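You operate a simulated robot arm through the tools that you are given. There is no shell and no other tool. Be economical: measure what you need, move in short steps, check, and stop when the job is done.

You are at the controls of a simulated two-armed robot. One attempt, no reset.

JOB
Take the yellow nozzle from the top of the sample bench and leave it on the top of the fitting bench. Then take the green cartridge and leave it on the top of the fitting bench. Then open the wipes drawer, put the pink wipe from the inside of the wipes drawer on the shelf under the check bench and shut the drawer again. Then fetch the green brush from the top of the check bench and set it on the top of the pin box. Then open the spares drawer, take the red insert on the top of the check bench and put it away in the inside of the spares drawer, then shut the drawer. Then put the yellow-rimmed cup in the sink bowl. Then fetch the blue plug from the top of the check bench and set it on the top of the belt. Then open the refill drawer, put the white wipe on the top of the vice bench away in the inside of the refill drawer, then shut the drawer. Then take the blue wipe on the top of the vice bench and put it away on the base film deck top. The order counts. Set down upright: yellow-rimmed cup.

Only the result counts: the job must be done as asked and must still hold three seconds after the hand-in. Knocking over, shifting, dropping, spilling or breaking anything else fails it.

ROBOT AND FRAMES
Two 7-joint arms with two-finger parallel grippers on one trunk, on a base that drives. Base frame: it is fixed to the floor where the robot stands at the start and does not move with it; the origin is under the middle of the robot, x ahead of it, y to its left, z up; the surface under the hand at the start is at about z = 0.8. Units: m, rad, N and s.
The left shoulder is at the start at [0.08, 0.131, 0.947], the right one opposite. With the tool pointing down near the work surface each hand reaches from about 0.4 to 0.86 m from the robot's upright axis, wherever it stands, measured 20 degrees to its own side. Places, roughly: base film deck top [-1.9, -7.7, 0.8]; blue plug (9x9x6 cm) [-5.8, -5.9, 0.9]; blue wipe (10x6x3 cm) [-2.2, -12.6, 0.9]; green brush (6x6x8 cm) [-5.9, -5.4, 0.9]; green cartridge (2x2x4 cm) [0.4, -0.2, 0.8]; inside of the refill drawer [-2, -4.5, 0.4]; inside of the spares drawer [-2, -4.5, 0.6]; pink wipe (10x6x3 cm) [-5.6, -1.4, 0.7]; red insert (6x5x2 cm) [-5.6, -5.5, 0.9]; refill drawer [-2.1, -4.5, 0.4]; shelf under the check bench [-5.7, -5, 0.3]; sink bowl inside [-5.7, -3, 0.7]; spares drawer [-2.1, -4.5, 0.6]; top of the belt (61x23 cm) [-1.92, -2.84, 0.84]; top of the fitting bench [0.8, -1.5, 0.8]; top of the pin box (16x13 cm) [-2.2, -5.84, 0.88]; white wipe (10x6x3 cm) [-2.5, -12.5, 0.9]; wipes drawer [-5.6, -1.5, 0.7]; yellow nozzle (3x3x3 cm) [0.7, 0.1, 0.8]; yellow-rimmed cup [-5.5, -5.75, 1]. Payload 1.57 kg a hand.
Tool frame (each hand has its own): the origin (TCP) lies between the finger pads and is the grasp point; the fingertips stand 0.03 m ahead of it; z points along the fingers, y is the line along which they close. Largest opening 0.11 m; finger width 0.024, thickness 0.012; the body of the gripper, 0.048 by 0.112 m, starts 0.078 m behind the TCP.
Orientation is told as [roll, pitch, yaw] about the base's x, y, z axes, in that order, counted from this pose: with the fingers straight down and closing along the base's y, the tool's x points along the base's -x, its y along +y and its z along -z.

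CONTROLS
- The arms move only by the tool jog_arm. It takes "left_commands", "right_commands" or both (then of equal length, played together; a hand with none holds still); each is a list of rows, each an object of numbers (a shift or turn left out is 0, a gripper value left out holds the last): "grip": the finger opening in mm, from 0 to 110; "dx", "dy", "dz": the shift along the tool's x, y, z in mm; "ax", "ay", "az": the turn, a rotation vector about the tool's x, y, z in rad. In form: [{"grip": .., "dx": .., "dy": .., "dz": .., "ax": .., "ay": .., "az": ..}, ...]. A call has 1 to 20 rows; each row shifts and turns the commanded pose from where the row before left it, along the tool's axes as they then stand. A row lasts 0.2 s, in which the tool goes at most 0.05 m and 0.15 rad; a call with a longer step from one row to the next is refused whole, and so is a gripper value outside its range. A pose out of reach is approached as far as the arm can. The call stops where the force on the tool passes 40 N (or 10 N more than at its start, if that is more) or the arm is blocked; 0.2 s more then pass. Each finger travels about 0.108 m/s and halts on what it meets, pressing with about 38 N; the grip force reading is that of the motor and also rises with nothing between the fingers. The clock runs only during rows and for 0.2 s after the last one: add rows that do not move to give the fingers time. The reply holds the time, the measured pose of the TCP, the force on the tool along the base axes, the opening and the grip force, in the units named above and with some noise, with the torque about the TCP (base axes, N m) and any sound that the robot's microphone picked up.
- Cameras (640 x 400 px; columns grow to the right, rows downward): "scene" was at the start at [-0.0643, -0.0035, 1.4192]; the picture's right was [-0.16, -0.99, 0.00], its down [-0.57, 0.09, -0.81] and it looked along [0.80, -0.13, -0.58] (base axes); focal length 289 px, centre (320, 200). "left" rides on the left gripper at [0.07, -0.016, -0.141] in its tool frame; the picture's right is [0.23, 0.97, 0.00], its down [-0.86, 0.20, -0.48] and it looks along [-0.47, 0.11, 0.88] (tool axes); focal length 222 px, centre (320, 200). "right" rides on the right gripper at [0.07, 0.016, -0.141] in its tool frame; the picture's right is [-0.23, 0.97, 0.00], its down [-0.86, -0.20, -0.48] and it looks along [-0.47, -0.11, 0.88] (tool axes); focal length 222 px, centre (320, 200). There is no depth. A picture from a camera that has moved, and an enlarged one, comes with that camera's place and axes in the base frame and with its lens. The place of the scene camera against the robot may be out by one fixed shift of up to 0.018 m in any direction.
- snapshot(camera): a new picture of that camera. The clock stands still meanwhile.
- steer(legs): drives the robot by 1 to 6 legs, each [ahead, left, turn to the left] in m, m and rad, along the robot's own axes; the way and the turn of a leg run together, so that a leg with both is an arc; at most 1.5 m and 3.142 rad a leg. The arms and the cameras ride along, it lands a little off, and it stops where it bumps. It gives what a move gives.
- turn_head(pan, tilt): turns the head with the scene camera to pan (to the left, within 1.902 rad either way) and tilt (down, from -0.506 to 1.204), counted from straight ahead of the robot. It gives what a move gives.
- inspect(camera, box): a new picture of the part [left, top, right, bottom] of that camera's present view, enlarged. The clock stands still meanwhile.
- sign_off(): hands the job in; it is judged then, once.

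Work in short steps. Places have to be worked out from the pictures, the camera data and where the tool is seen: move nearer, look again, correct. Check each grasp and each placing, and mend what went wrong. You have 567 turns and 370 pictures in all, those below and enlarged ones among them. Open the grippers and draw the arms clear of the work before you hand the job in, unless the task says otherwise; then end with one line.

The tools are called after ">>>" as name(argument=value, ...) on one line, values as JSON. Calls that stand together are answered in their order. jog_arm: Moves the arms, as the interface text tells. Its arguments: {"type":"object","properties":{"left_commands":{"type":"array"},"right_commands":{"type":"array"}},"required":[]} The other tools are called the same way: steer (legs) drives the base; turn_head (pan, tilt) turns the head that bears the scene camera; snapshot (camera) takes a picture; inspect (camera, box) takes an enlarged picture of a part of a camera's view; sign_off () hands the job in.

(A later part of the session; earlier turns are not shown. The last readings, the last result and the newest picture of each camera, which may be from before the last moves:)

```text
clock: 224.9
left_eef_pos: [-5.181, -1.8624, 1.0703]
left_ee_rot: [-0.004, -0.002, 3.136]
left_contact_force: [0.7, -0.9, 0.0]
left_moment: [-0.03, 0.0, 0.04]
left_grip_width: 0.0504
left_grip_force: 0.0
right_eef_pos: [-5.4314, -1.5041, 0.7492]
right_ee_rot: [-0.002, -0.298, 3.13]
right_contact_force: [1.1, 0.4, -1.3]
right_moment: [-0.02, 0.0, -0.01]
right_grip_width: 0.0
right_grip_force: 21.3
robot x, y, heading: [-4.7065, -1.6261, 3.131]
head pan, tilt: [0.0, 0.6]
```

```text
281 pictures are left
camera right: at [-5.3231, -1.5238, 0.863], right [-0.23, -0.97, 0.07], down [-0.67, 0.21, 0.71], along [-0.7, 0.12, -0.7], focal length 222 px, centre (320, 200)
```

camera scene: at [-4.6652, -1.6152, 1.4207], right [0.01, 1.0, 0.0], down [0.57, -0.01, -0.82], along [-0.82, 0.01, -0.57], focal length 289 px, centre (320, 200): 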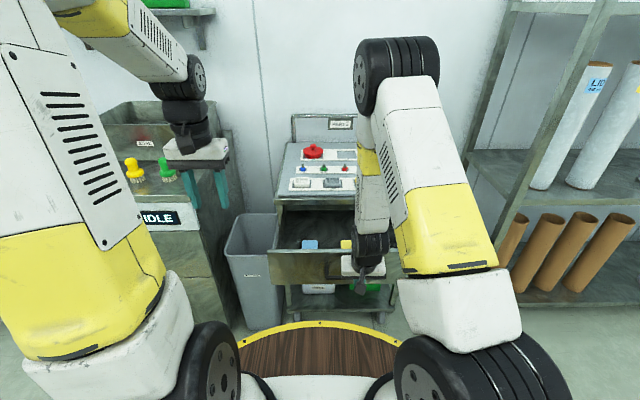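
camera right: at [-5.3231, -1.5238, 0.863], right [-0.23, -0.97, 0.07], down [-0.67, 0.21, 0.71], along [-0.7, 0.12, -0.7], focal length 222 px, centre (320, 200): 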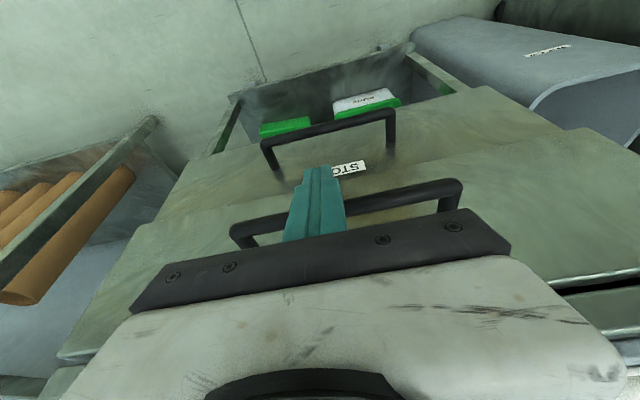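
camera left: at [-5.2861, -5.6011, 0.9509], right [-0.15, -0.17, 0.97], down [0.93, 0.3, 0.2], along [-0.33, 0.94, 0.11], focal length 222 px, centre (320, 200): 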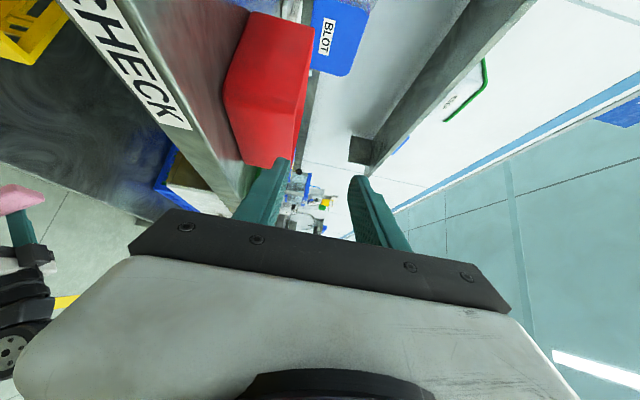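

Nearly shut. Continue with small steps until it resists.

>>> jog_arm(right_commands=[{"dx": -9.5, "dz": 3}, {"dx": -9.5, "dz": 3}, {"dx": -4.8, "dz": 1.5}, {"dx": -4.8, "dz": 1.5}, {"dx": -4.8, "dz": 1.5}, {"dx": -4.8, "dz": 1.5}, {"dx": -4.8, "dz": 1.5}, {}])

>>> snapshot(camera="right")

```text
clock: 225.7
left_eef_pos: [-5.1809, -1.8631, 1.0695]
left_ee_rot: [-0.003, -0.004, 3.136]
left_contact_force: [0.0, -0.4, 0.1]
left_moment: [0.0, 0.0, 0.01]
left_grip_width: 0.0497
left_grip_force: 0.0
right_eef_pos: [-5.4479, -1.5053, 0.7447]
right_ee_rot: [0.0, -0.279, 3.131]
right_contact_force: [2.7, -1.2, -0.2]
right_moment: [0.05, 0.0, -0.02]
right_grip_width: 0.0
right_grip_force: 21.3
robot x, y, heading: [-4.7045, -1.6264, 3.131]
head pan, tilt: [0.0, 0.6]
stopped in row 4 (right hand): the force on the tool passed its limit at 45 N (the readings are from after the stop); the commanded pose is now the measured one
```

```text
280 pictures are left
camera right: at [-5.3422, -1.5248, 0.8607], right [-0.23, -0.97, 0.06], down [-0.69, 0.21, 0.7], along [-0.69, 0.12, -0.72], focal length 222 px, centre (320, 200)
```

right: 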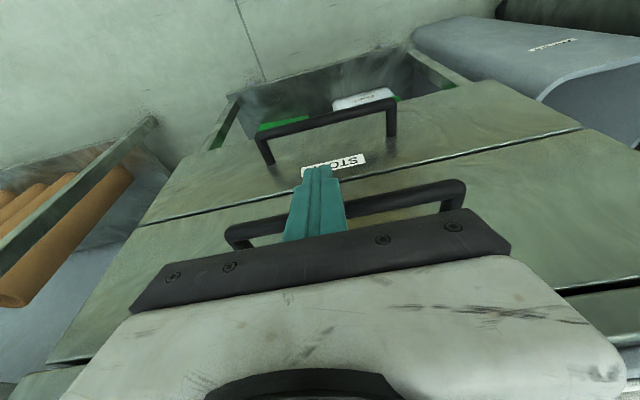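

The faces are flush: drawer shut. Retract, restore the hand, back off and return to the check bench for the green brush.

>>> jog_arm(right_commands=[{"dx": 38, "dz": -12}, {"dx": 38, "dz": -12}, {"dx": 38, "dz": -12}, {"dx": 38, "dz": -12}, {"ay": 0.14}, {"ay": 0.14}, {"dz": -45}, {"dz": -45}, {"dz": -45}, {"dz": -45}, {"dz": -45}, {"dz": -45, "grip": 60}, {}])

>>> snapshot(camera="scene")

>>> steer(legs=[[-0.35, 0, 0.01], [0, 1.25, 0], [0, 1.25, 0], [0, 1.2, 0]])

>>> snapshot(camera="scene")

```text
clock: 228.5
left_eef_pos: [-5.1812, -1.8627, 1.0692]
left_ee_rot: [-0.004, -0.004, 3.138]
left_contact_force: [0.2, -0.1, 0.5]
left_moment: [0.01, -0.02, 0.01]
left_grip_width: 0.0501
left_grip_force: 0.1
right_eef_pos: [-5.2898, -1.5085, 1.0204]
right_ee_rot: [0.001, 0.003, 3.131]
right_contact_force: [-0.5, -0.2, -0.5]
right_moment: [0.03, -0.01, 0.02]
right_grip_width: 0.0598
right_grip_force: 0.1
robot x, y, heading: [-4.703, -1.6257, 3.135]
head pan, tilt: [0.0, 0.6]
```

```text
279 pictures are left
camera scene: at [-4.6648, -1.6152, 1.4207], right [0.01, 1.0, 0.0], down [0.57, -0.01, -0.82], along [-0.82, 0.01, -0.57], focal length 289 px, centre (320, 200)
```

scene: 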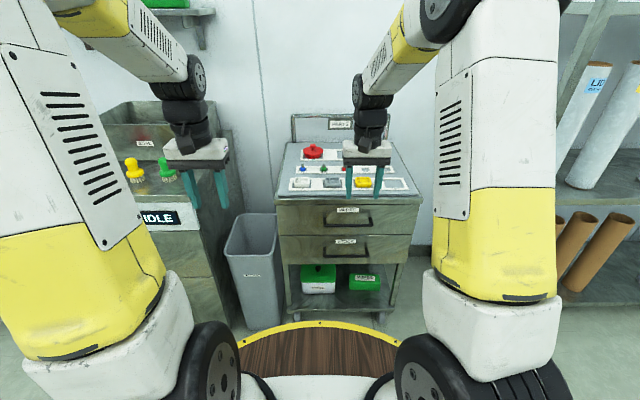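

```text
clock: 247.9
left_eef_pos: [-4.9432, -5.4535, 1.0692]
left_ee_rot: [0.0, -0.004, 3.097]
left_contact_force: [-0.4, -0.1, -0.6]
left_moment: [0.02, -0.03, -0.02]
left_grip_width: 0.0501
left_grip_force: 0.0
right_eef_pos: [-5.0358, -5.0966, 1.0192]
right_ee_rot: [0.0, 0.0, 3.089]
right_contact_force: [-0.3, -0.1, 0.0]
right_moment: [-0.01, -0.02, -0.01]
right_grip_width: 0.06
right_grip_force: 0.1
robot x, y, heading: [-4.4612, -5.2349, 3.089]
head pan, tilt: [0.0, 0.6]
```

```text
278 pictures are left
camera scene: at [-4.4175, -5.2282, 1.4207], right [0.05, 1.0, 0.0], down [0.56, -0.03, -0.82], along [-0.82, 0.04, -0.57], focal length 289 px, centre (320, 200)
```

scene: 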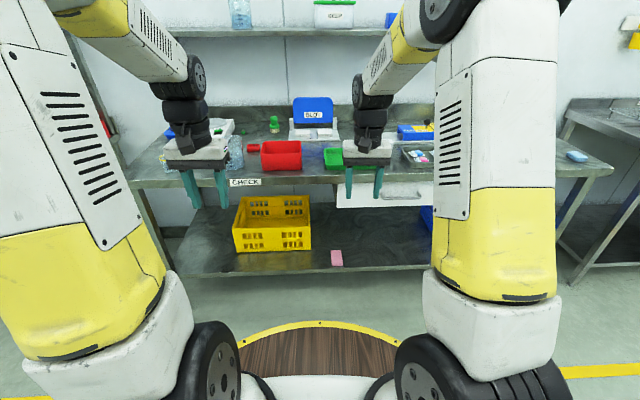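

Brush is at about (-5.82, -5.37), far back on the bench. I'll raise both hands (a bottle stands near (-5.47,-5.54), top about z 1.0), straighten heading, and drive close.

>>> jog_arm(left_commands=[{"dz": -40}, {"dz": -40}, {"dz": -40}, {"dz": -30}, {}], right_commands=[{"dz": -40, "dx": 30}, {"dz": -40, "dx": 30}, {"dx": 30}, {"dx": 30}, {}])

>>> steer(legs=[[0.3, 0, 0.05]])

>>> turn_head(pan=0.2, tilt=0.55)

>>> snapshot(camera="scene")

>>> snapshot(camera="left")

```text
clock: 249.1
left_eef_pos: [-4.9426, -5.45, 1.2194]
left_ee_rot: [-0.001, -0.003, 3.096]
left_contact_force: [-0.1, -0.1, 0.0]
left_moment: [0.0, 0.02, 0.0]
left_grip_width: 0.0501
left_grip_force: 0.0
right_eef_pos: [-4.9171, -5.1033, 1.0986]
right_ee_rot: [0.0, -0.001, 3.09]
right_contact_force: [0.0, 0.5, 1.0]
right_moment: [-0.01, 0.02, 0.0]
right_grip_width: 0.0601
right_grip_force: 0.1
robot x, y, heading: [-4.4585, -5.235, 3.089]
head pan, tilt: [0.0, 0.6]
```

```text
clock: 251.2
left_eef_pos: [-5.2324, -5.4737, 1.2193]
left_ee_rot: [0.0, -0.002, -3.126]
left_contact_force: [-0.8, -0.7, 0.4]
left_moment: [0.01, 0.02, -0.02]
left_grip_width: 0.05
left_grip_force: 0.0
right_eef_pos: [-5.2284, -5.1246, 1.1002]
right_ee_rot: [0.001, 0.0, -3.131]
right_contact_force: [0.1, 0.3, 0.6]
right_moment: [-0.03, 0.05, 0.01]
right_grip_width: 0.0598
right_grip_force: 0.1
robot x, y, heading: [-4.7606, -5.227, -3.127]
head pan, tilt: [0.0, 0.6]
```

```text
clock: 251.9
left_eef_pos: [-5.2319, -5.4731, 1.2178]
left_ee_rot: [-0.001, -0.004, -3.126]
left_contact_force: [-0.3, -0.1, -1.4]
left_moment: [0.0, 0.02, -0.03]
left_grip_width: 0.0502
left_grip_force: 0.0
right_eef_pos: [-5.2278, -5.1252, 1.0985]
right_ee_rot: [0.002, 0.0, -3.131]
right_contact_force: [0.5, -0.1, 0.1]
right_moment: [0.0, -0.02, 0.0]
right_grip_width: 0.0602
right_grip_force: 0.1
robot x, y, heading: [-4.7632, -5.2285, -3.133]
head pan, tilt: [0.201, 0.55]
```

```text
277 pictures are left
camera scene: at [-4.7214, -5.2369, 1.4252], right [-0.21, 0.98, 0.0], down [0.51, 0.11, -0.85], along [-0.83, -0.18, -0.52], focal length 289 px, centre (320, 200)
```

scene: 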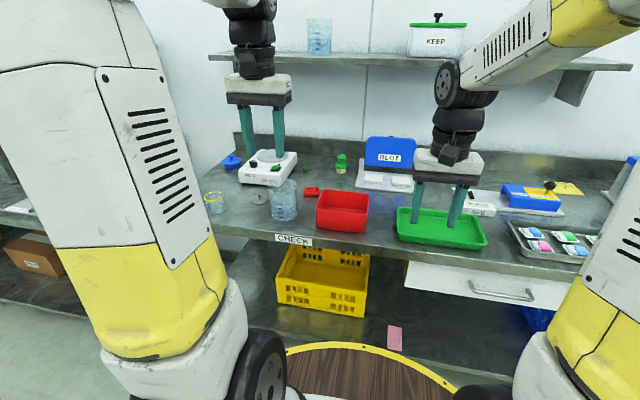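

```text
276 pictures are left
camera left: at [-5.1619, -5.4574, 1.3593], right [0.24, -0.97, 0.0], down [-0.85, -0.21, 0.48], along [-0.47, -0.12, -0.88], focal length 222 px, centre (320, 200)
```

left: 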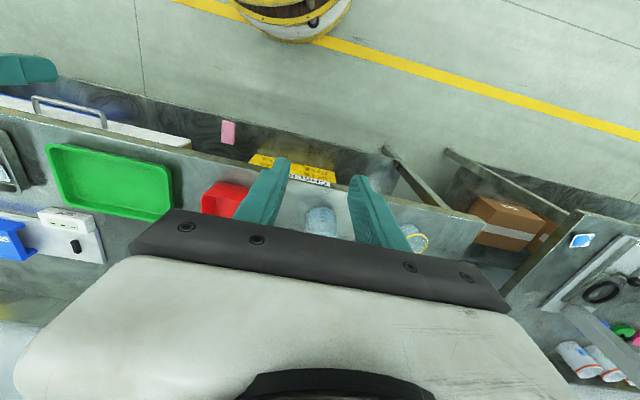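

Let me zoom in on the brush and its surroundings.

>>> inspect(camera="scene", box=[190, 120, 430, 250])

```text
2.67 times, centred on (310, 185) of scene
camera zoom: at [-4.7214, -5.2369, 1.4252], right [-0.21, 0.98, 0.0], down [0.51, 0.11, -0.85], along [-0.83, -0.18, -0.52], focal length 771 px, centre (347, 240)
```

zoom: 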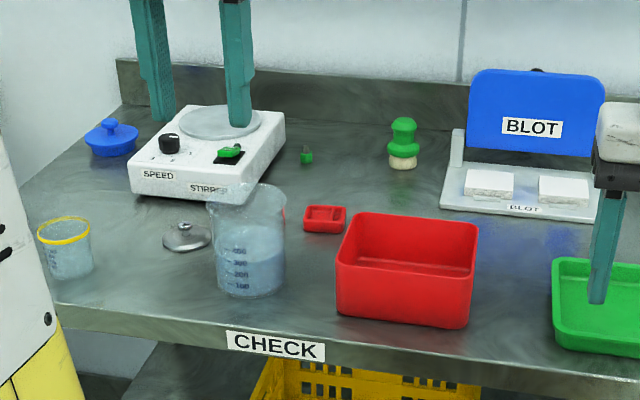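

Drive 0.24 m closer, tilt the left hand forward by 0.4 rad and extend it toward the brush at height.

>>> steer(legs=[[0.24, 0, 0.0]])

>>> jog_arm(left_commands=[{"grip": 90, "ay": -0.1}, {"ay": -0.1}, {"ay": -0.1}, {"ay": -0.1}, {"dx": -37, "dz": 15.6, "dy": -10}, {"dx": -37, "dz": 15.6, "dy": -10}, {"dx": -37, "dz": 15.6, "dy": -10}, {"dx": -37, "dz": 15.6, "dy": -10}, {"dx": -37, "dz": 15.6, "dy": -10}, {"dx": -37, "dz": 15.6, "dy": -10}, {}])

>>> snapshot(camera="left")

>>> snapshot(camera="scene")

```text
clock: 253.7
left_eef_pos: [-5.4816, -5.4747, 1.2176]
left_ee_rot: [0.0, -0.004, -3.129]
left_contact_force: [0.3, 0.8, -0.2]
left_moment: [-0.03, 0.02, 0.0]
left_grip_width: 0.0501
left_grip_force: 0.1
right_eef_pos: [-5.4763, -5.1251, 1.0994]
right_ee_rot: [-0.001, 0.0, -3.134]
right_contact_force: [0.2, -1.2, -1.2]
right_moment: [-0.01, 0.07, -0.01]
right_grip_width: 0.06
right_grip_force: 0.0
robot x, y, heading: [-5.0122, -5.2322, -3.136]
head pan, tilt: [0.201, 0.55]
```

```text
clock: 256.1
left_eef_pos: [-5.7242, -5.4152, 1.2207]
left_ee_rot: [-0.002, -0.405, -3.129]
left_contact_force: [0.5, -0.2, -0.4]
left_moment: [0.02, 0.0, 0.0]
left_grip_width: 0.0897
left_grip_force: 0.0
right_eef_pos: [-5.4779, -5.1257, 1.0977]
right_ee_rot: [0.001, 0.0, -3.136]
right_contact_force: [0.0, -1.0, -0.4]
right_moment: [0.02, 0.01, 0.0]
right_grip_width: 0.0601
right_grip_force: 0.1
robot x, y, heading: [-5.0101, -5.2336, -3.138]
head pan, tilt: [0.201, 0.55]
```

```text
274 pictures are left
camera left: at [-5.6042, -5.3987, 1.3239], right [0.22, -0.97, -0.09], down [-0.6, -0.21, 0.78], along [-0.77, -0.12, -0.62], focal length 222 px, centre (320, 200)
```

left: 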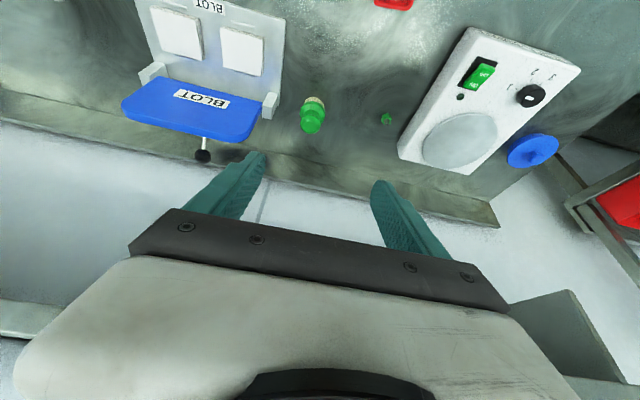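

```text
273 pictures are left
camera scene: at [-4.9703, -5.2395, 1.4253], right [-0.21, 0.98, 0.0], down [0.51, 0.11, -0.85], along [-0.83, -0.18, -0.52], focal length 289 px, centre (320, 200)
```

scene: 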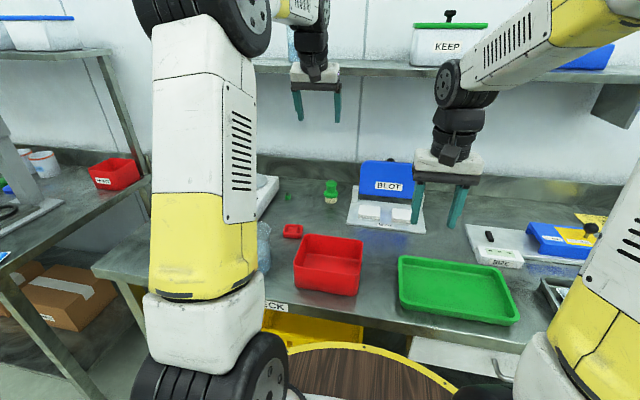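

Brush centre about (-5.853, -5.402, 0.90). I approach down and forward to just above it, then check.

>>> jog_arm(left_commands=[{"dx": -2.5, "dz": 45, "dy": -4.5}, {"dx": -2.5, "dz": 45, "dy": -4.5}, {"dx": -3, "dz": 44, "dy": -4}, {"dx": -8, "dz": 32}, {"dx": -8, "dz": 32}, {"dx": -8, "dz": 32}, {}])

>>> snapshot(camera="left")

```text
clock: 257.7
left_eef_pos: [-5.8416, -5.4066, 1.0202]
left_ee_rot: [-0.002, -0.405, -3.126]
left_contact_force: [-1.0, 0.3, 0.1]
left_moment: [0.0, -0.03, -0.04]
left_grip_width: 0.0902
left_grip_force: 0.0
right_eef_pos: [-5.4769, -5.1265, 1.0988]
right_ee_rot: [0.0, -0.001, -3.135]
right_contact_force: [-0.3, -0.4, 0.1]
right_moment: [-0.01, 0.0, -0.01]
right_grip_width: 0.06
right_grip_force: 0.1
robot x, y, heading: [-5.008, -5.236, -3.134]
head pan, tilt: [0.201, 0.55]
```

```text
272 pictures are left
camera left: at [-5.7221, -5.3892, 1.1229], right [0.22, -0.97, -0.09], down [-0.6, -0.21, 0.78], along [-0.77, -0.12, -0.62], focal length 222 px, centre (320, 200)
```

left: 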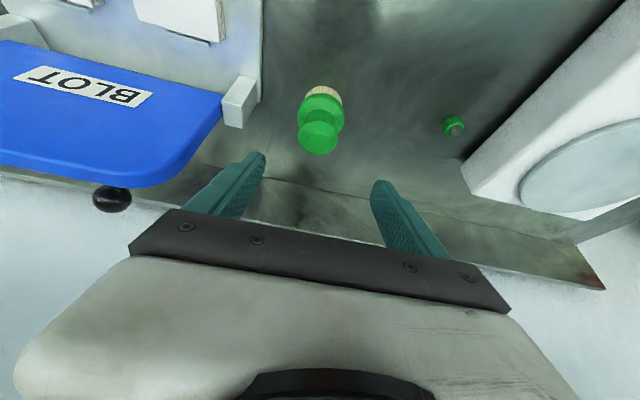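

Aligned within a few millimetres. Descend around the brush with the fingers at 80 mm.

>>> jog_arm(left_commands=[{"grip": 80, "dx": 12, "dz": 38, "dy": -3}, {"dx": 12, "dz": 38, "dy": -3}, {"dx": 12, "dz": 37}, {}])

>>> snapshot(camera="left")

```text
clock: 258.7
left_eef_pos: [-5.8545, -5.3988, 0.9026]
left_ee_rot: [-0.002, -0.406, -3.127]
left_contact_force: [0.3, 0.7, -0.1]
left_moment: [-0.01, -0.01, 0.0]
left_grip_width: 0.0802
left_grip_force: 0.1
right_eef_pos: [-5.4774, -5.1253, 1.0996]
right_ee_rot: [0.001, 0.001, -3.134]
right_contact_force: [-0.2, 0.2, 0.1]
right_moment: [0.01, -0.02, 0.0]
right_grip_width: 0.0601
right_grip_force: 0.0
robot x, y, heading: [-5.0079, -5.2279, -3.14]
head pan, tilt: [0.201, 0.55]
```

```text
271 pictures are left
camera left: at [-5.7346, -5.3809, 1.0048], right [0.22, -0.97, -0.09], down [-0.6, -0.21, 0.78], along [-0.77, -0.12, -0.62], focal length 222 px, centre (320, 200)
```

left: 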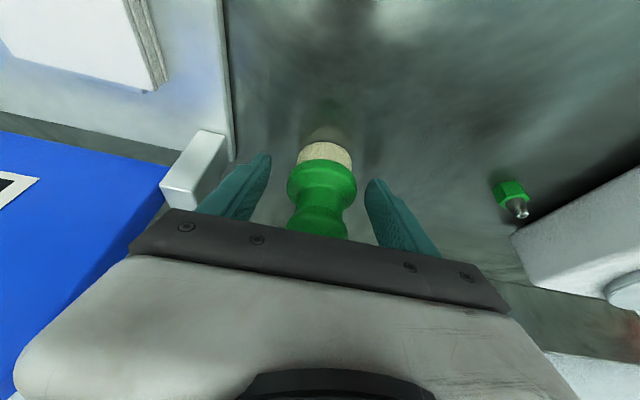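

Fingers straddle the brush collar. Close and lift straight up.

>>> jog_arm(left_commands=[{"grip": 60}, {"grip": 40}, {"grip": 30}, {"grip": 30}, {"grip": 30}])

>>> snapshot(camera="left")

```text
clock: 259.9
left_eef_pos: [-5.8554, -5.3986, 0.9021]
left_ee_rot: [-0.001, -0.402, -3.126]
left_contact_force: [-0.6, -0.7, 0.4]
left_moment: [0.0, 0.01, 0.0]
left_grip_width: 0.0516
left_grip_force: 38.2
right_eef_pos: [-5.4773, -5.1246, 1.0991]
right_ee_rot: [-0.001, 0.001, -3.134]
right_contact_force: [-0.8, -0.8, 0.0]
right_moment: [-0.02, -0.02, 0.02]
right_grip_width: 0.0601
right_grip_force: 0.1
robot x, y, heading: [-5.0078, -5.2339, -3.136]
head pan, tilt: [0.201, 0.55]
```

```text
270 pictures are left
camera left: at [-5.7345, -5.3809, 1.0052], right [0.22, -0.97, -0.09], down [-0.6, -0.21, 0.78], along [-0.77, -0.12, -0.62], focal length 222 px, centre (320, 200)
```

left: 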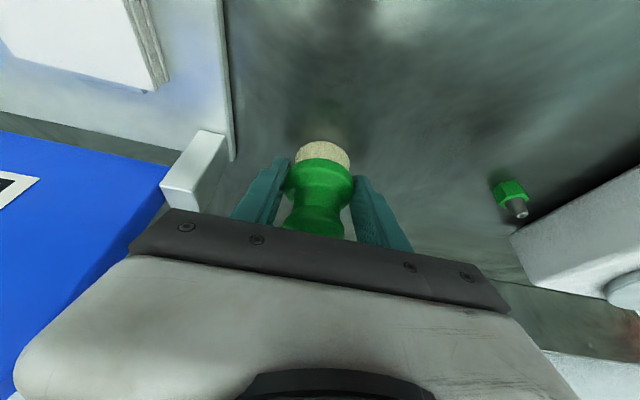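

Gripped at 52 mm. Lift and retract over the bench.

>>> jog_arm(left_commands=[{"dx": -15.8, "dz": -36.8}, {"dx": -15.8, "dz": -36.8}, {"dx": -15.8, "dz": -36.8}, {"dx": -15.8, "dz": -36.8}, {"dx": -15.8, "dz": -36.8}, {"dx": 21, "dz": -45}, {"dx": 36.8, "dz": -15.8}, {"dx": 36.8, "dz": -15.8}, {"dx": 36.8, "dz": -15.8}, {"dx": 36.8, "dz": -15.8}, {"dx": 36.8, "dz": -15.8}, {"dx": 36.8, "dz": -15.8}, {}])

>>> steer(legs=[[-0.6, 0, 0]])

>>> snapshot(camera="left")

>>> snapshot(camera="scene")

```text
clock: 262.7
left_eef_pos: [-5.5803, -5.3967, 1.1356]
left_ee_rot: [-0.002, -0.405, -3.13]
left_contact_force: [-1.1, 0.0, 0.2]
left_moment: [0.03, 0.02, 0.0]
left_grip_width: 0.0514
left_grip_force: 38.0
right_eef_pos: [-5.4767, -5.1252, 1.099]
right_ee_rot: [0.001, 0.001, -3.135]
right_contact_force: [0.3, 0.0, -0.3]
right_moment: [-0.03, -0.01, 0.02]
right_grip_width: 0.0601
right_grip_force: 0.1
robot x, y, heading: [-5.0124, -5.2317, -3.133]
head pan, tilt: [0.201, 0.55]
```

```text
clock: 266.1
left_eef_pos: [-4.9779, -5.3951, 1.1371]
left_ee_rot: [-0.002, -0.403, -3.115]
left_contact_force: [-0.2, -0.7, -0.2]
left_moment: [0.01, -0.06, 0.01]
left_grip_width: 0.0511
left_grip_force: 38.2
right_eef_pos: [-4.8779, -5.1236, 1.0987]
right_ee_rot: [0.001, -0.001, -3.119]
right_contact_force: [0.0, 0.5, -0.5]
right_moment: [-0.01, 0.02, -0.03]
right_grip_width: 0.0598
right_grip_force: 0.1
robot x, y, heading: [-4.4122, -5.2235, -3.121]
head pan, tilt: [0.201, 0.55]
```

```text
269 pictures are left
camera left: at [-4.8583, -5.3767, 1.239], right [0.23, -0.97, -0.09], down [-0.59, -0.22, 0.78], along [-0.77, -0.13, -0.62], focal length 222 px, centre (320, 200)
```

left: 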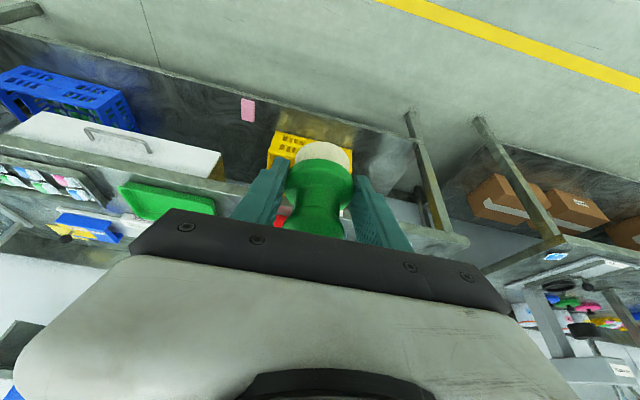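

```text
268 pictures are left
camera scene: at [-4.3701, -5.23, 1.4252], right [-0.22, 0.98, 0.0], down [0.51, 0.12, -0.85], along [-0.83, -0.19, -0.52], focal length 289 px, centre (320, 200)
```

scene: 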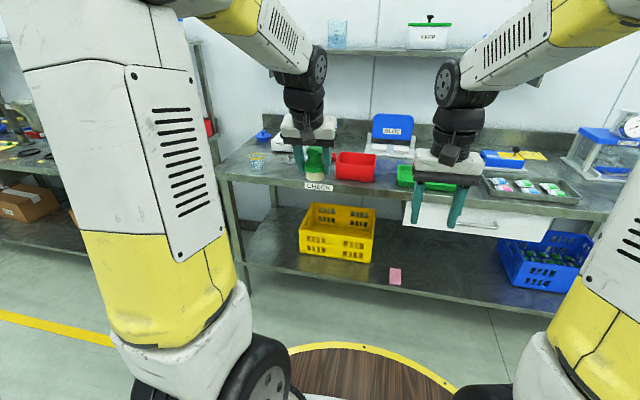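

Brush secure. Level the hand, turn round to face the island, and look for the pin box.

>>> jog_arm(left_commands=[{"ay": 0.1}, {"ay": 0.1}, {"ay": 0.1}, {"ay": 0.1}, {}])

>>> steer(legs=[[-0.2, 0, 0], [0, 0, 3.12]])

>>> turn_head(pan=0.0, tilt=0.4)

>>> snapshot(camera="scene")

```text
clock: 267.3
left_eef_pos: [-4.9772, -5.395, 1.1362]
left_ee_rot: [-0.002, -0.003, -3.115]
left_contact_force: [0.2, 0.1, -0.6]
left_moment: [0.0, -0.04, -0.02]
left_grip_width: 0.0513
left_grip_force: 38.3
right_eef_pos: [-4.8782, -5.1236, 1.0983]
right_ee_rot: [0.001, -0.001, -3.121]
right_contact_force: [0.2, 0.1, 0.4]
right_moment: [-0.03, 0.01, -0.02]
right_grip_width: 0.0599
right_grip_force: 0.0
robot x, y, heading: [-4.413, -5.2242, -3.122]
head pan, tilt: [0.201, 0.55]
```

```text
clock: 276.0
left_eef_pos: [-3.641, -5.0992, 1.1367]
left_ee_rot: [-0.002, -0.005, -0.058]
left_contact_force: [-0.8, 0.3, -1.5]
left_moment: [0.04, -0.03, 0.03]
left_grip_width: 0.0509
left_grip_force: 38.0
right_eef_pos: [-3.7633, -5.3611, 1.0994]
right_ee_rot: [0.001, 0.001, -0.067]
right_contact_force: [-0.6, -0.1, -0.3]
right_moment: [0.03, -0.02, -0.01]
right_grip_width: 0.0601
right_grip_force: 0.0
robot x, y, heading: [-4.2195, -5.2192, -0.066]
head pan, tilt: [0.201, 0.55]
```

```text
clock: 276.7
left_eef_pos: [-3.6408, -5.098, 1.1358]
left_ee_rot: [-0.001, -0.003, -0.06]
left_contact_force: [0.3, 0.0, -1.7]
left_moment: [0.04, 0.01, -0.03]
left_grip_width: 0.0508
left_grip_force: 37.9
right_eef_pos: [-3.7633, -5.3604, 1.099]
right_ee_rot: [-0.001, 0.0, -0.068]
right_contact_force: [0.0, 0.6, 0.2]
right_moment: [0.01, -0.02, -0.03]
right_grip_width: 0.06
right_grip_force: 0.0
robot x, y, heading: [-4.2211, -5.2206, -0.065]
head pan, tilt: [0.0, 0.4]
```

```text
267 pictures are left
camera scene: at [-4.279, -5.2061, 1.4389], right [-0.06, -1.0, 0.0], down [-0.39, 0.03, -0.92], along [0.92, -0.06, -0.39], focal length 289 px, centre (320, 200)
```

scene: 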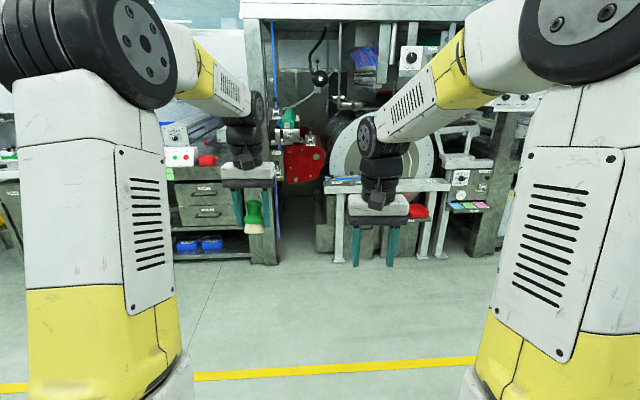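

Drawers appear left (y -4.5); the pin box should be a bit right. Drive nearer: ahead 1.0, right 0.55, correcting heading.

>>> steer(legs=[[0.8, -0.5, 0.065]])

>>> snapshot(camera="scene")

```text
clock: 281.7
left_eef_pos: [-2.8631, -5.577, 1.1366]
left_ee_rot: [-0.001, -0.003, 0.009]
left_contact_force: [0.2, 0.3, 0.3]
left_moment: [0.01, 0.0, -0.01]
left_grip_width: 0.0509
left_grip_force: 37.9
right_eef_pos: [-2.9664, -5.8482, 1.0994]
right_ee_rot: [0.0, -0.001, 0.006]
right_contact_force: [0.0, 0.2, -0.8]
right_moment: [0.04, 0.0, -0.02]
right_grip_width: 0.0601
right_grip_force: 0.1
robot x, y, heading: [-3.433, -5.7406, 0.006]
head pan, tilt: [0.0, 0.4]
```

```text
266 pictures are left
camera scene: at [-3.4901, -5.7289, 1.439], right [0.01, -1.0, 0.0], down [-0.39, 0.0, -0.92], along [0.92, 0.0, -0.39], focal length 289 px, centre (320, 200)
```

scene: 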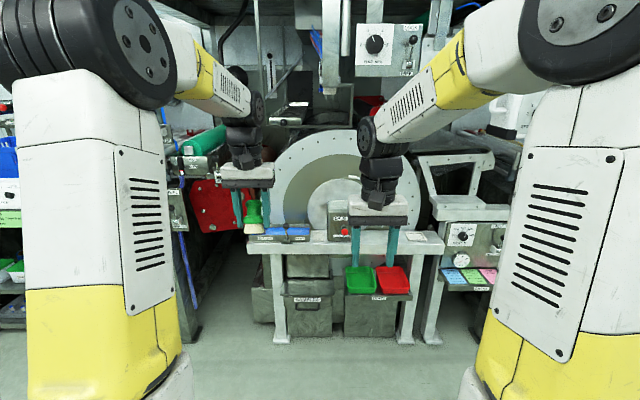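

A small grey box with a label is just where the pin box should be, near (340,215). Zoom in.

>>> inspect(camera="scene", box=[230, 160, 450, 310])

```text
2.67 times, centred on (340, 235) of scene
camera zoom: at [-3.4901, -5.7289, 1.439], right [0.01, -1.0, 0.0], down [-0.39, 0.0, -0.92], along [0.92, 0.0, -0.39], focal length 771 px, centre (267, 107)
```

zoom: 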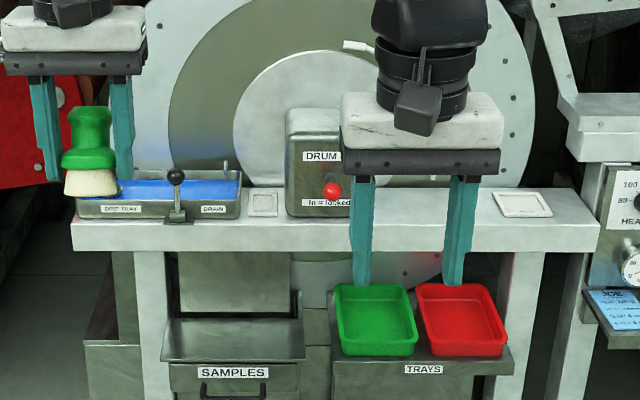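

That is the "DRUM PIN" box; its top is near (-2.18, -5.83, 0.88). I tilt the left hand back to 0.4 rad so the brush is upright again, and drive nearer.

>>> jog_arm(left_commands=[{"ay": -0.1}, {"ay": -0.1}, {"ay": -0.1}, {"ay": -0.1}, {}], right_commands=[{"dx": 25, "dy": -30}, {"dx": 25, "dy": -30}, {"dx": 25, "dy": -30}, {}, {}])

>>> steer(legs=[[0.4, -0.23, 0]])

>>> snapshot(camera="left")

>>> snapshot(camera="scene")

```text
clock: 282.9
left_eef_pos: [-2.8615, -5.5768, 1.1381]
left_ee_rot: [-0.002, -0.405, 0.01]
left_contact_force: [0.0, -0.4, -0.8]
left_moment: [0.0, -0.01, 0.0]
left_grip_width: 0.0509
left_grip_force: 38.1
right_eef_pos: [-3.0407, -5.939, 1.1003]
right_ee_rot: [0.001, 0.001, 0.004]
right_contact_force: [-0.1, 0.0, 0.1]
right_moment: [0.0, -0.04, -0.01]
right_grip_width: 0.06
right_grip_force: 0.0
robot x, y, heading: [-3.4343, -5.7403, 0.005]
head pan, tilt: [0.0, 0.4]
```

```text
clock: 285.7
left_eef_pos: [-2.4517, -5.7997, 1.1374]
left_ee_rot: [-0.002, -0.403, 0.019]
left_contact_force: [0.1, 0.8, -1.4]
left_moment: [0.02, 0.01, -0.03]
left_grip_width: 0.0508
left_grip_force: 38.1
right_eef_pos: [-2.6286, -6.163, 1.0992]
right_ee_rot: [0.0, -0.001, 0.013]
right_contact_force: [0.1, -0.6, 0.2]
right_moment: [0.01, -0.01, -0.01]
right_grip_width: 0.06
right_grip_force: 0.1
robot x, y, heading: [-3.0203, -5.9641, 0.015]
head pan, tilt: [0.0, 0.4]
```

```text
264 pictures are left
camera left: at [-2.571, -5.8186, 1.2387], right [-0.22, 0.97, -0.09], down [0.59, 0.21, 0.78], along [0.77, 0.12, -0.62], focal length 222 px, centre (320, 200)
```

left: 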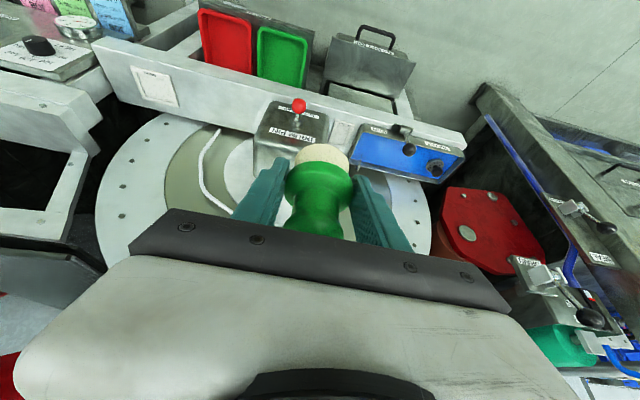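

```text
263 pictures are left
camera scene: at [-3.0801, -5.9555, 1.439], right [0.01, -1.0, 0.0], down [-0.39, 0.0, -0.92], along [0.92, 0.01, -0.39], focal length 289 px, centre (320, 200)
```

scene: 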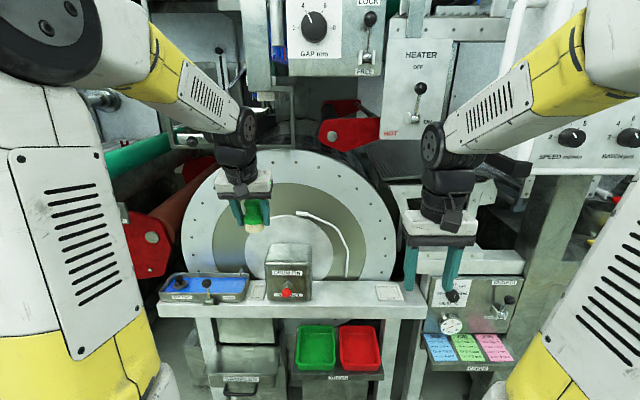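

Top centre of the box is about (-2.205, -5.85). I move the brush above it (z 0.98) and check.

>>> jog_arm(left_commands=[{"dx": -24.3, "dz": 34.8, "dy": -7.1}, {"dx": -24.3, "dz": 34.8, "dy": -7.1}, {"dx": -24.3, "dz": 34.8, "dy": -7.1}, {"dx": -24.3, "dz": 34.8, "dy": -7.1}, {"dx": -24.3, "dz": 34.8, "dy": -7.1}, {"dx": -24.3, "dz": 34.8, "dy": -7.1}, {"dx": -24.3, "dz": 34.8, "dy": -7.1}, {}])

>>> snapshot(camera="left")

>>> inspect(camera="scene", box=[190, 150, 400, 300])

```text
clock: 287.5
left_eef_pos: [-2.2014, -5.8459, 0.9815]
left_ee_rot: [-0.002, -0.403, 0.018]
left_contact_force: [-0.2, 0.0, -1.1]
left_moment: [-0.01, -0.02, -0.02]
left_grip_width: 0.0507
left_grip_force: 37.8
right_eef_pos: [-2.6289, -6.1636, 1.0999]
right_ee_rot: [0.0, 0.001, 0.009]
right_contact_force: [0.2, -0.9, 0.4]
right_moment: [0.02, 0.02, 0.01]
right_grip_width: 0.0602
right_grip_force: 0.1
robot x, y, heading: [-3.0205, -5.9661, 0.01]
head pan, tilt: [0.0, 0.4]
```

```text
262 pictures are left
camera left: at [-2.32, -5.8644, 1.084], right [-0.22, 0.97, -0.09], down [0.6, 0.21, 0.78], along [0.77, 0.12, -0.62], focal length 222 px, centre (320, 200)
```

left: 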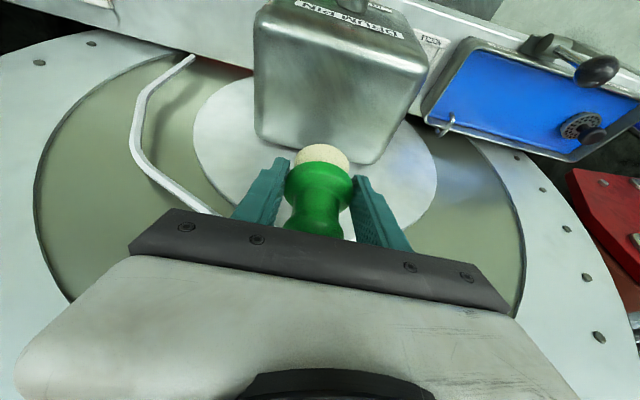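

```text
2.67 times, centred on (295, 225) of scene
camera zoom: at [-3.08, -5.9556, 1.439], right [0.01, -1.0, 0.0], down [-0.39, 0.0, -0.92], along [0.92, 0.01, -0.39], focal length 771 px, centre (387, 133)
```

zoom: 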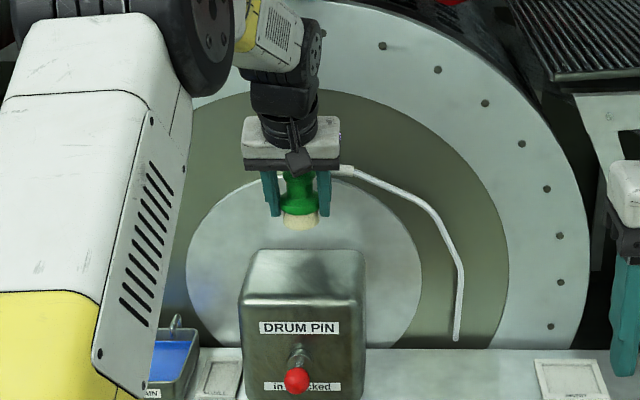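

Box top spans x -2.27…-2.15, centre (-2.212, -5.85). Shift 1 cm and lower until contact.

>>> jog_arm(left_commands=[{"dx": 16, "dz": 23}, {"dx": 16, "dz": 23}, {"dx": 1, "dz": 2.5}, {"dx": 1, "dz": 2.5}, {"dx": 1, "dz": 2.5}, {}])

>>> inspect(camera="scene", box=[190, 150, 400, 300])

```text
clock: 288.9
left_eef_pos: [-2.2104, -5.8464, 0.9175]
left_ee_rot: [-0.002, -0.403, 0.017]
left_contact_force: [-0.7, 0.2, -0.7]
left_moment: [0.0, -0.02, 0.02]
left_grip_width: 0.0508
left_grip_force: 38.3
right_eef_pos: [-2.6287, -6.1639, 1.1013]
right_ee_rot: [0.0, 0.0, 0.01]
right_contact_force: [0.7, -0.1, -0.5]
right_moment: [0.01, -0.01, -0.03]
right_grip_width: 0.06
right_grip_force: 0.1
robot x, y, heading: [-3.0215, -5.9635, 0.005]
head pan, tilt: [0.0, 0.4]
```

```text
2.67 times, centred on (295, 225) of scene
camera zoom: at [-3.08, -5.9556, 1.439], right [0.01, -1.0, 0.0], down [-0.39, 0.0, -0.92], along [0.92, 0.01, -0.39], focal length 771 px, centre (387, 133)
```

zoom: 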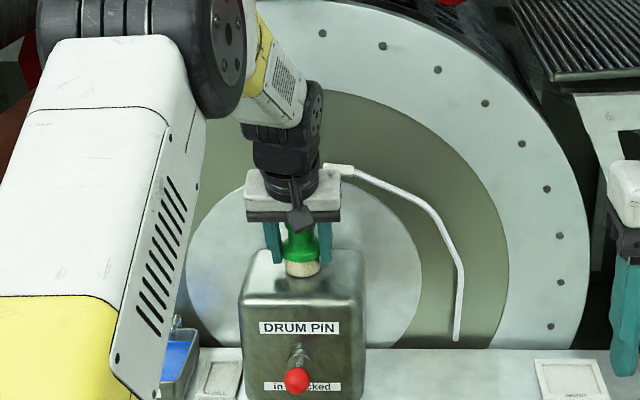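

No contact yet at 0.9175. Continue down in 2 mm steps.

>>> jog_arm(left_commands=[{"dx": 0.8, "dz": 1.9}, {"dx": 0.8, "dz": 1.9}, {"dx": 0.8, "dz": 1.9}, {"dx": 0.8, "dz": 1.9}, {}])

>>> snapshot(camera="left")

```text
clock: 290.1
left_eef_pos: [-2.208, -5.8461, 0.9106]
left_ee_rot: [-0.003, -0.409, 0.018]
left_contact_force: [5.8, 5.2, 20.8]
left_moment: [0.03, -0.31, 0.08]
left_grip_width: 0.0507
left_grip_force: 38.1
right_eef_pos: [-2.6298, -6.1636, 1.1005]
right_ee_rot: [-0.001, 0.0, 0.011]
right_contact_force: [-0.1, -0.3, 1.0]
right_moment: [-0.01, 0.0, 0.01]
right_grip_width: 0.0604
right_grip_force: 0.1
robot x, y, heading: [-3.0184, -5.9614, 0.011]
head pan, tilt: [0.0, 0.4]
```

```text
259 pictures are left
camera left: at [-2.328, -5.865, 1.0124], right [-0.22, 0.97, -0.09], down [0.59, 0.21, 0.78], along [0.77, 0.12, -0.62], focal length 222 px, centre (320, 200)
```

left: 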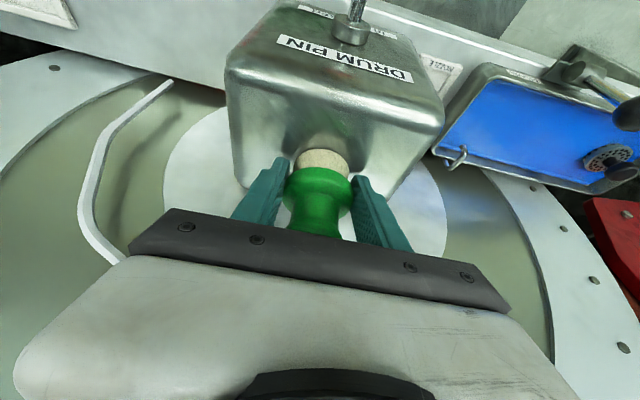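

Resting (21 N). Ease off 1 mm, open, and withdraw along the fingers.

>>> jog_arm(left_commands=[{"dx": -0.5, "dz": -1.2}, {"grip": 65}, {"grip": 80}, {"grip": 80}, {"dz": -20}, {"dz": -40}, {"dz": -40}, {"dz": -40}, {"dz": -40}, {}])

>>> snapshot(camera="left")

>>> inspect(camera="scene", box=[190, 150, 400, 300])

```text
clock: 292.3
left_eef_pos: [-2.282, -5.845, 1.0736]
left_ee_rot: [-0.001, -0.403, 0.016]
left_contact_force: [-0.7, 0.4, -0.3]
left_moment: [-0.03, 0.0, -0.01]
left_grip_width: 0.0801
left_grip_force: 0.0
right_eef_pos: [-2.6293, -6.1638, 1.0993]
right_ee_rot: [0.001, -0.001, 0.011]
right_contact_force: [-0.3, -0.3, 0.0]
right_moment: [-0.03, 0.0, 0.0]
right_grip_width: 0.06
right_grip_force: 0.1
robot x, y, heading: [-3.0228, -5.9643, 0.008]
head pan, tilt: [0.0, 0.4]
```

```text
258 pictures are left
camera left: at [-2.4003, -5.8637, 1.1756], right [-0.22, 0.97, -0.09], down [0.6, 0.21, 0.78], along [0.77, 0.12, -0.63], focal length 222 px, centre (320, 200)
```

left: 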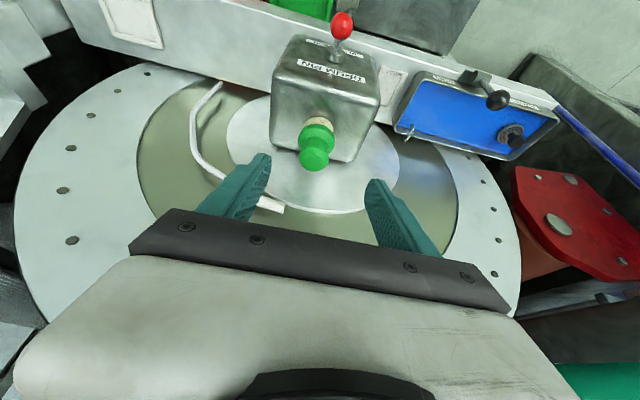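

```text
2.67 times, centred on (295, 225) of scene
camera zoom: at [-3.08, -5.9556, 1.439], right [0.01, -1.0, 0.0], down [-0.39, 0.0, -0.92], along [0.92, 0.01, -0.39], focal length 771 px, centre (387, 133)
```

zoom: 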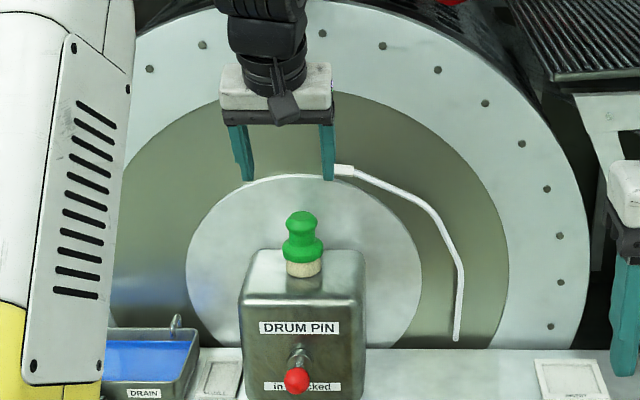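

The brush stands on the pin box. Next the spares drawer: level the left hand, back off, and move left 1.4 m to the drawer unit.

>>> jog_arm(left_commands=[{"ay": 0.1, "dx": 20}, {"ay": 0.1, "dx": 20}, {"ay": 0.1, "dx": 20}, {"ay": 0.1, "dx": 20}, {}])

>>> steer(legs=[[-0.4, 0, 0], [0, 1.42, 0]])

>>> turn_head(pan=0.0, tilt=0.6)

>>> snapshot(camera="scene")

```text
clock: 293.5
left_eef_pos: [-2.3585, -5.8471, 1.0535]
left_ee_rot: [-0.001, -0.005, 0.015]
left_contact_force: [-0.3, 0.2, -0.3]
left_moment: [0.0, -0.01, -0.03]
left_grip_width: 0.08
left_grip_force: 0.1
right_eef_pos: [-2.6295, -6.1631, 1.0989]
right_ee_rot: [-0.001, 0.0, 0.011]
right_contact_force: [-0.3, 0.7, -0.3]
right_moment: [-0.01, -0.01, -0.01]
right_grip_width: 0.0601
right_grip_force: 0.1
robot x, y, heading: [-3.0195, -5.9672, 0.011]
head pan, tilt: [0.0, 0.4]
```

```text
clock: 302.7
left_eef_pos: [-2.7489, -4.4302, 1.0543]
left_ee_rot: [-0.001, -0.004, -0.003]
left_contact_force: [-1.3, 0.4, 0.5]
left_moment: [-0.03, 0.0, 0.03]
left_grip_width: 0.0799
left_grip_force: 0.0
right_eef_pos: [-3.0255, -4.7394, 1.0997]
right_ee_rot: [0.001, 0.001, -0.007]
right_contact_force: [0.0, 0.1, -0.4]
right_moment: [0.02, 0.0, 0.01]
right_grip_width: 0.06
right_grip_force: 0.1
robot x, y, heading: [-3.4158, -4.5322, -0.005]
head pan, tilt: [0.0, 0.4]
```

```text
clock: 303.4
left_eef_pos: [-2.7492, -4.4289, 1.0537]
left_ee_rot: [-0.002, -0.003, -0.005]
left_contact_force: [1.2, -0.5, 0.1]
left_moment: [0.04, -0.01, -0.05]
left_grip_width: 0.0798
left_grip_force: 0.1
right_eef_pos: [-3.0254, -4.7397, 1.1001]
right_ee_rot: [0.0, 0.002, -0.008]
right_contact_force: [-0.5, 0.5, 0.2]
right_moment: [0.01, -0.01, -0.01]
right_grip_width: 0.0599
right_grip_force: 0.0
robot x, y, heading: [-3.4131, -4.5331, -0.008]
head pan, tilt: [0.0, 0.6]
```

```text
256 pictures are left
camera scene: at [-3.4771, -4.5232, 1.4208], right [-0.01, -1.0, 0.0], down [-0.56, 0.0, -0.83], along [0.83, -0.01, -0.56], focal length 289 px, centre (320, 200)
```

scene: 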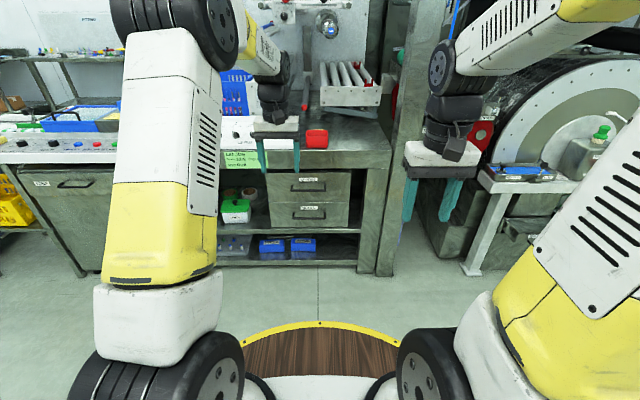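

>>> inspect(camera="scene", box=[210, 120, 390, 280])

```text
2.50 times, centred on (300, 200) of scene
camera zoom: at [-3.4771, -4.5232, 1.4208], right [-0.01, -1.0, 0.0], down [-0.56, 0.0, -0.83], along [0.83, -0.01, -0.56], focal length 723 px, centre (370, 200)
```

zoom: 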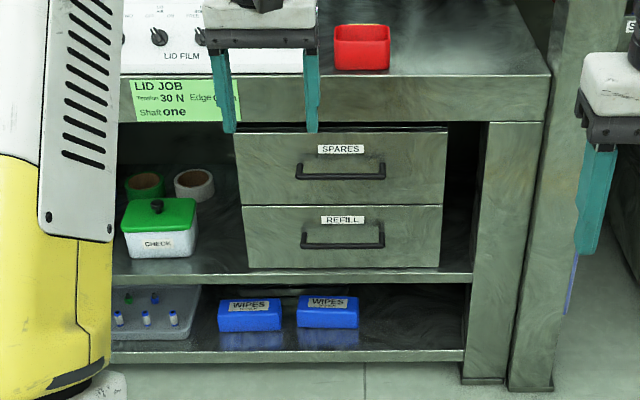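

The SPARES handle bar is near (-2.17, -4.495, 0.6). I turn the left hand to point forward with vertical closing, as before, and lower it.

>>> jog_arm(left_commands=[{"ay": -0.143, "grip": 50}, {"ay": -0.143}, {"ay": -0.143}, {"ay": -0.143}, {"ay": -0.143}, {"ay": -0.143}, {"ay": -0.143}, {"ay": -0.143}, {"ay": -0.143}, {"ay": -0.143}, {"ay": -0.14}, {"az": 0.143}, {"az": 0.143}, {"az": 0.143}, {"az": 0.143}, {"az": 0.143}, {"az": 0.143}, {"az": 0.143}, {"az": 0.143}, {"az": 0.143}])

>>> jog_arm(left_commands=[{"az": 0.143}, {"az": 0.14}, {"dy": -40}, {"dy": -40}, {"dy": -40}, {"dy": -40}, {"dy": -40}, {"dy": -40}, {"dy": -40}, {"dy": -40}, {"dy": -40}, {"dy": -40}, {}])

>>> snapshot(camera="left")

>>> snapshot(camera="scene")

```text
clock: 307.6
left_eef_pos: [-2.7491, -4.4281, 1.053]
left_ee_rot: [1.573, -0.285, -1.575]
left_contact_force: [-0.1, 0.5, -1.4]
left_moment: [0.01, 0.04, -0.01]
left_grip_width: 0.0502
left_grip_force: 0.0
right_eef_pos: [-3.0248, -4.7387, 1.0985]
right_ee_rot: [0.001, 0.0, -0.008]
right_contact_force: [0.1, 0.2, -0.6]
right_moment: [0.05, -0.03, 0.03]
right_grip_width: 0.06
right_grip_force: 0.1
robot x, y, heading: [-3.4151, -4.5364, -0.004]
head pan, tilt: [0.0, 0.6]
```

```text
clock: 310.4
left_eef_pos: [-2.7499, -4.427, 0.6546]
left_ee_rot: [1.573, -0.004, -1.572]
left_contact_force: [0.4, 0.7, 0.9]
left_moment: [0.0, -0.03, 0.0]
left_grip_width: 0.0502
left_grip_force: 0.1
right_eef_pos: [-3.0256, -4.7402, 1.1007]
right_ee_rot: [0.001, 0.001, -0.009]
right_contact_force: [-0.1, -0.2, 0.3]
right_moment: [0.02, -0.03, -0.03]
right_grip_width: 0.0598
right_grip_force: 0.1
robot x, y, heading: [-3.4151, -4.5336, -0.004]
head pan, tilt: [0.0, 0.6]
```

```text
254 pictures are left
camera left: at [-2.89, -4.3573, 0.6377], right [0.0, 0.23, 0.97], down [-0.48, -0.85, 0.2], along [0.88, -0.47, 0.11], focal length 222 px, centre (320, 200)
```

left: 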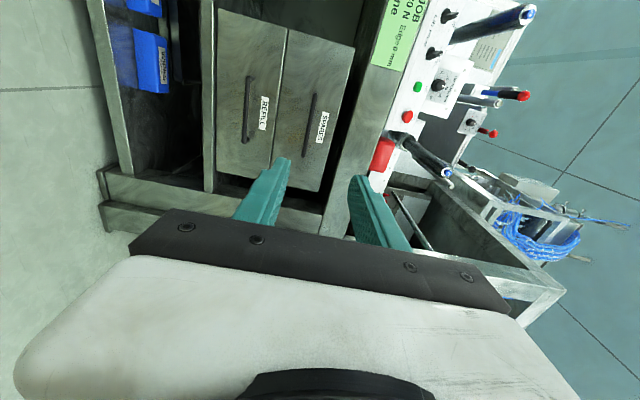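

```text
253 pictures are left
camera scene: at [-3.4771, -4.5232, 1.4207], right [-0.01, -1.0, 0.0], down [-0.57, 0.0, -0.82], along [0.82, -0.01, -0.57], focal length 289 px, centre (320, 200)
```

scene: 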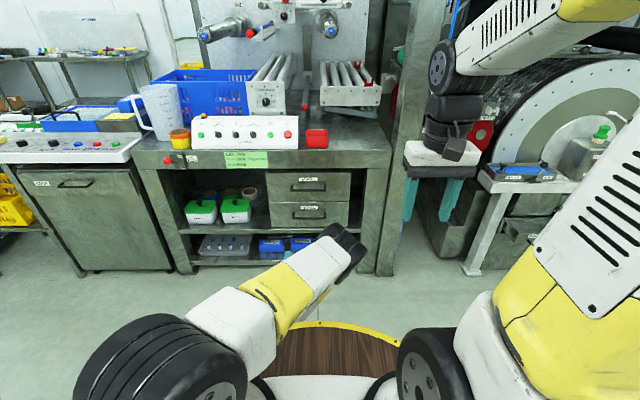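

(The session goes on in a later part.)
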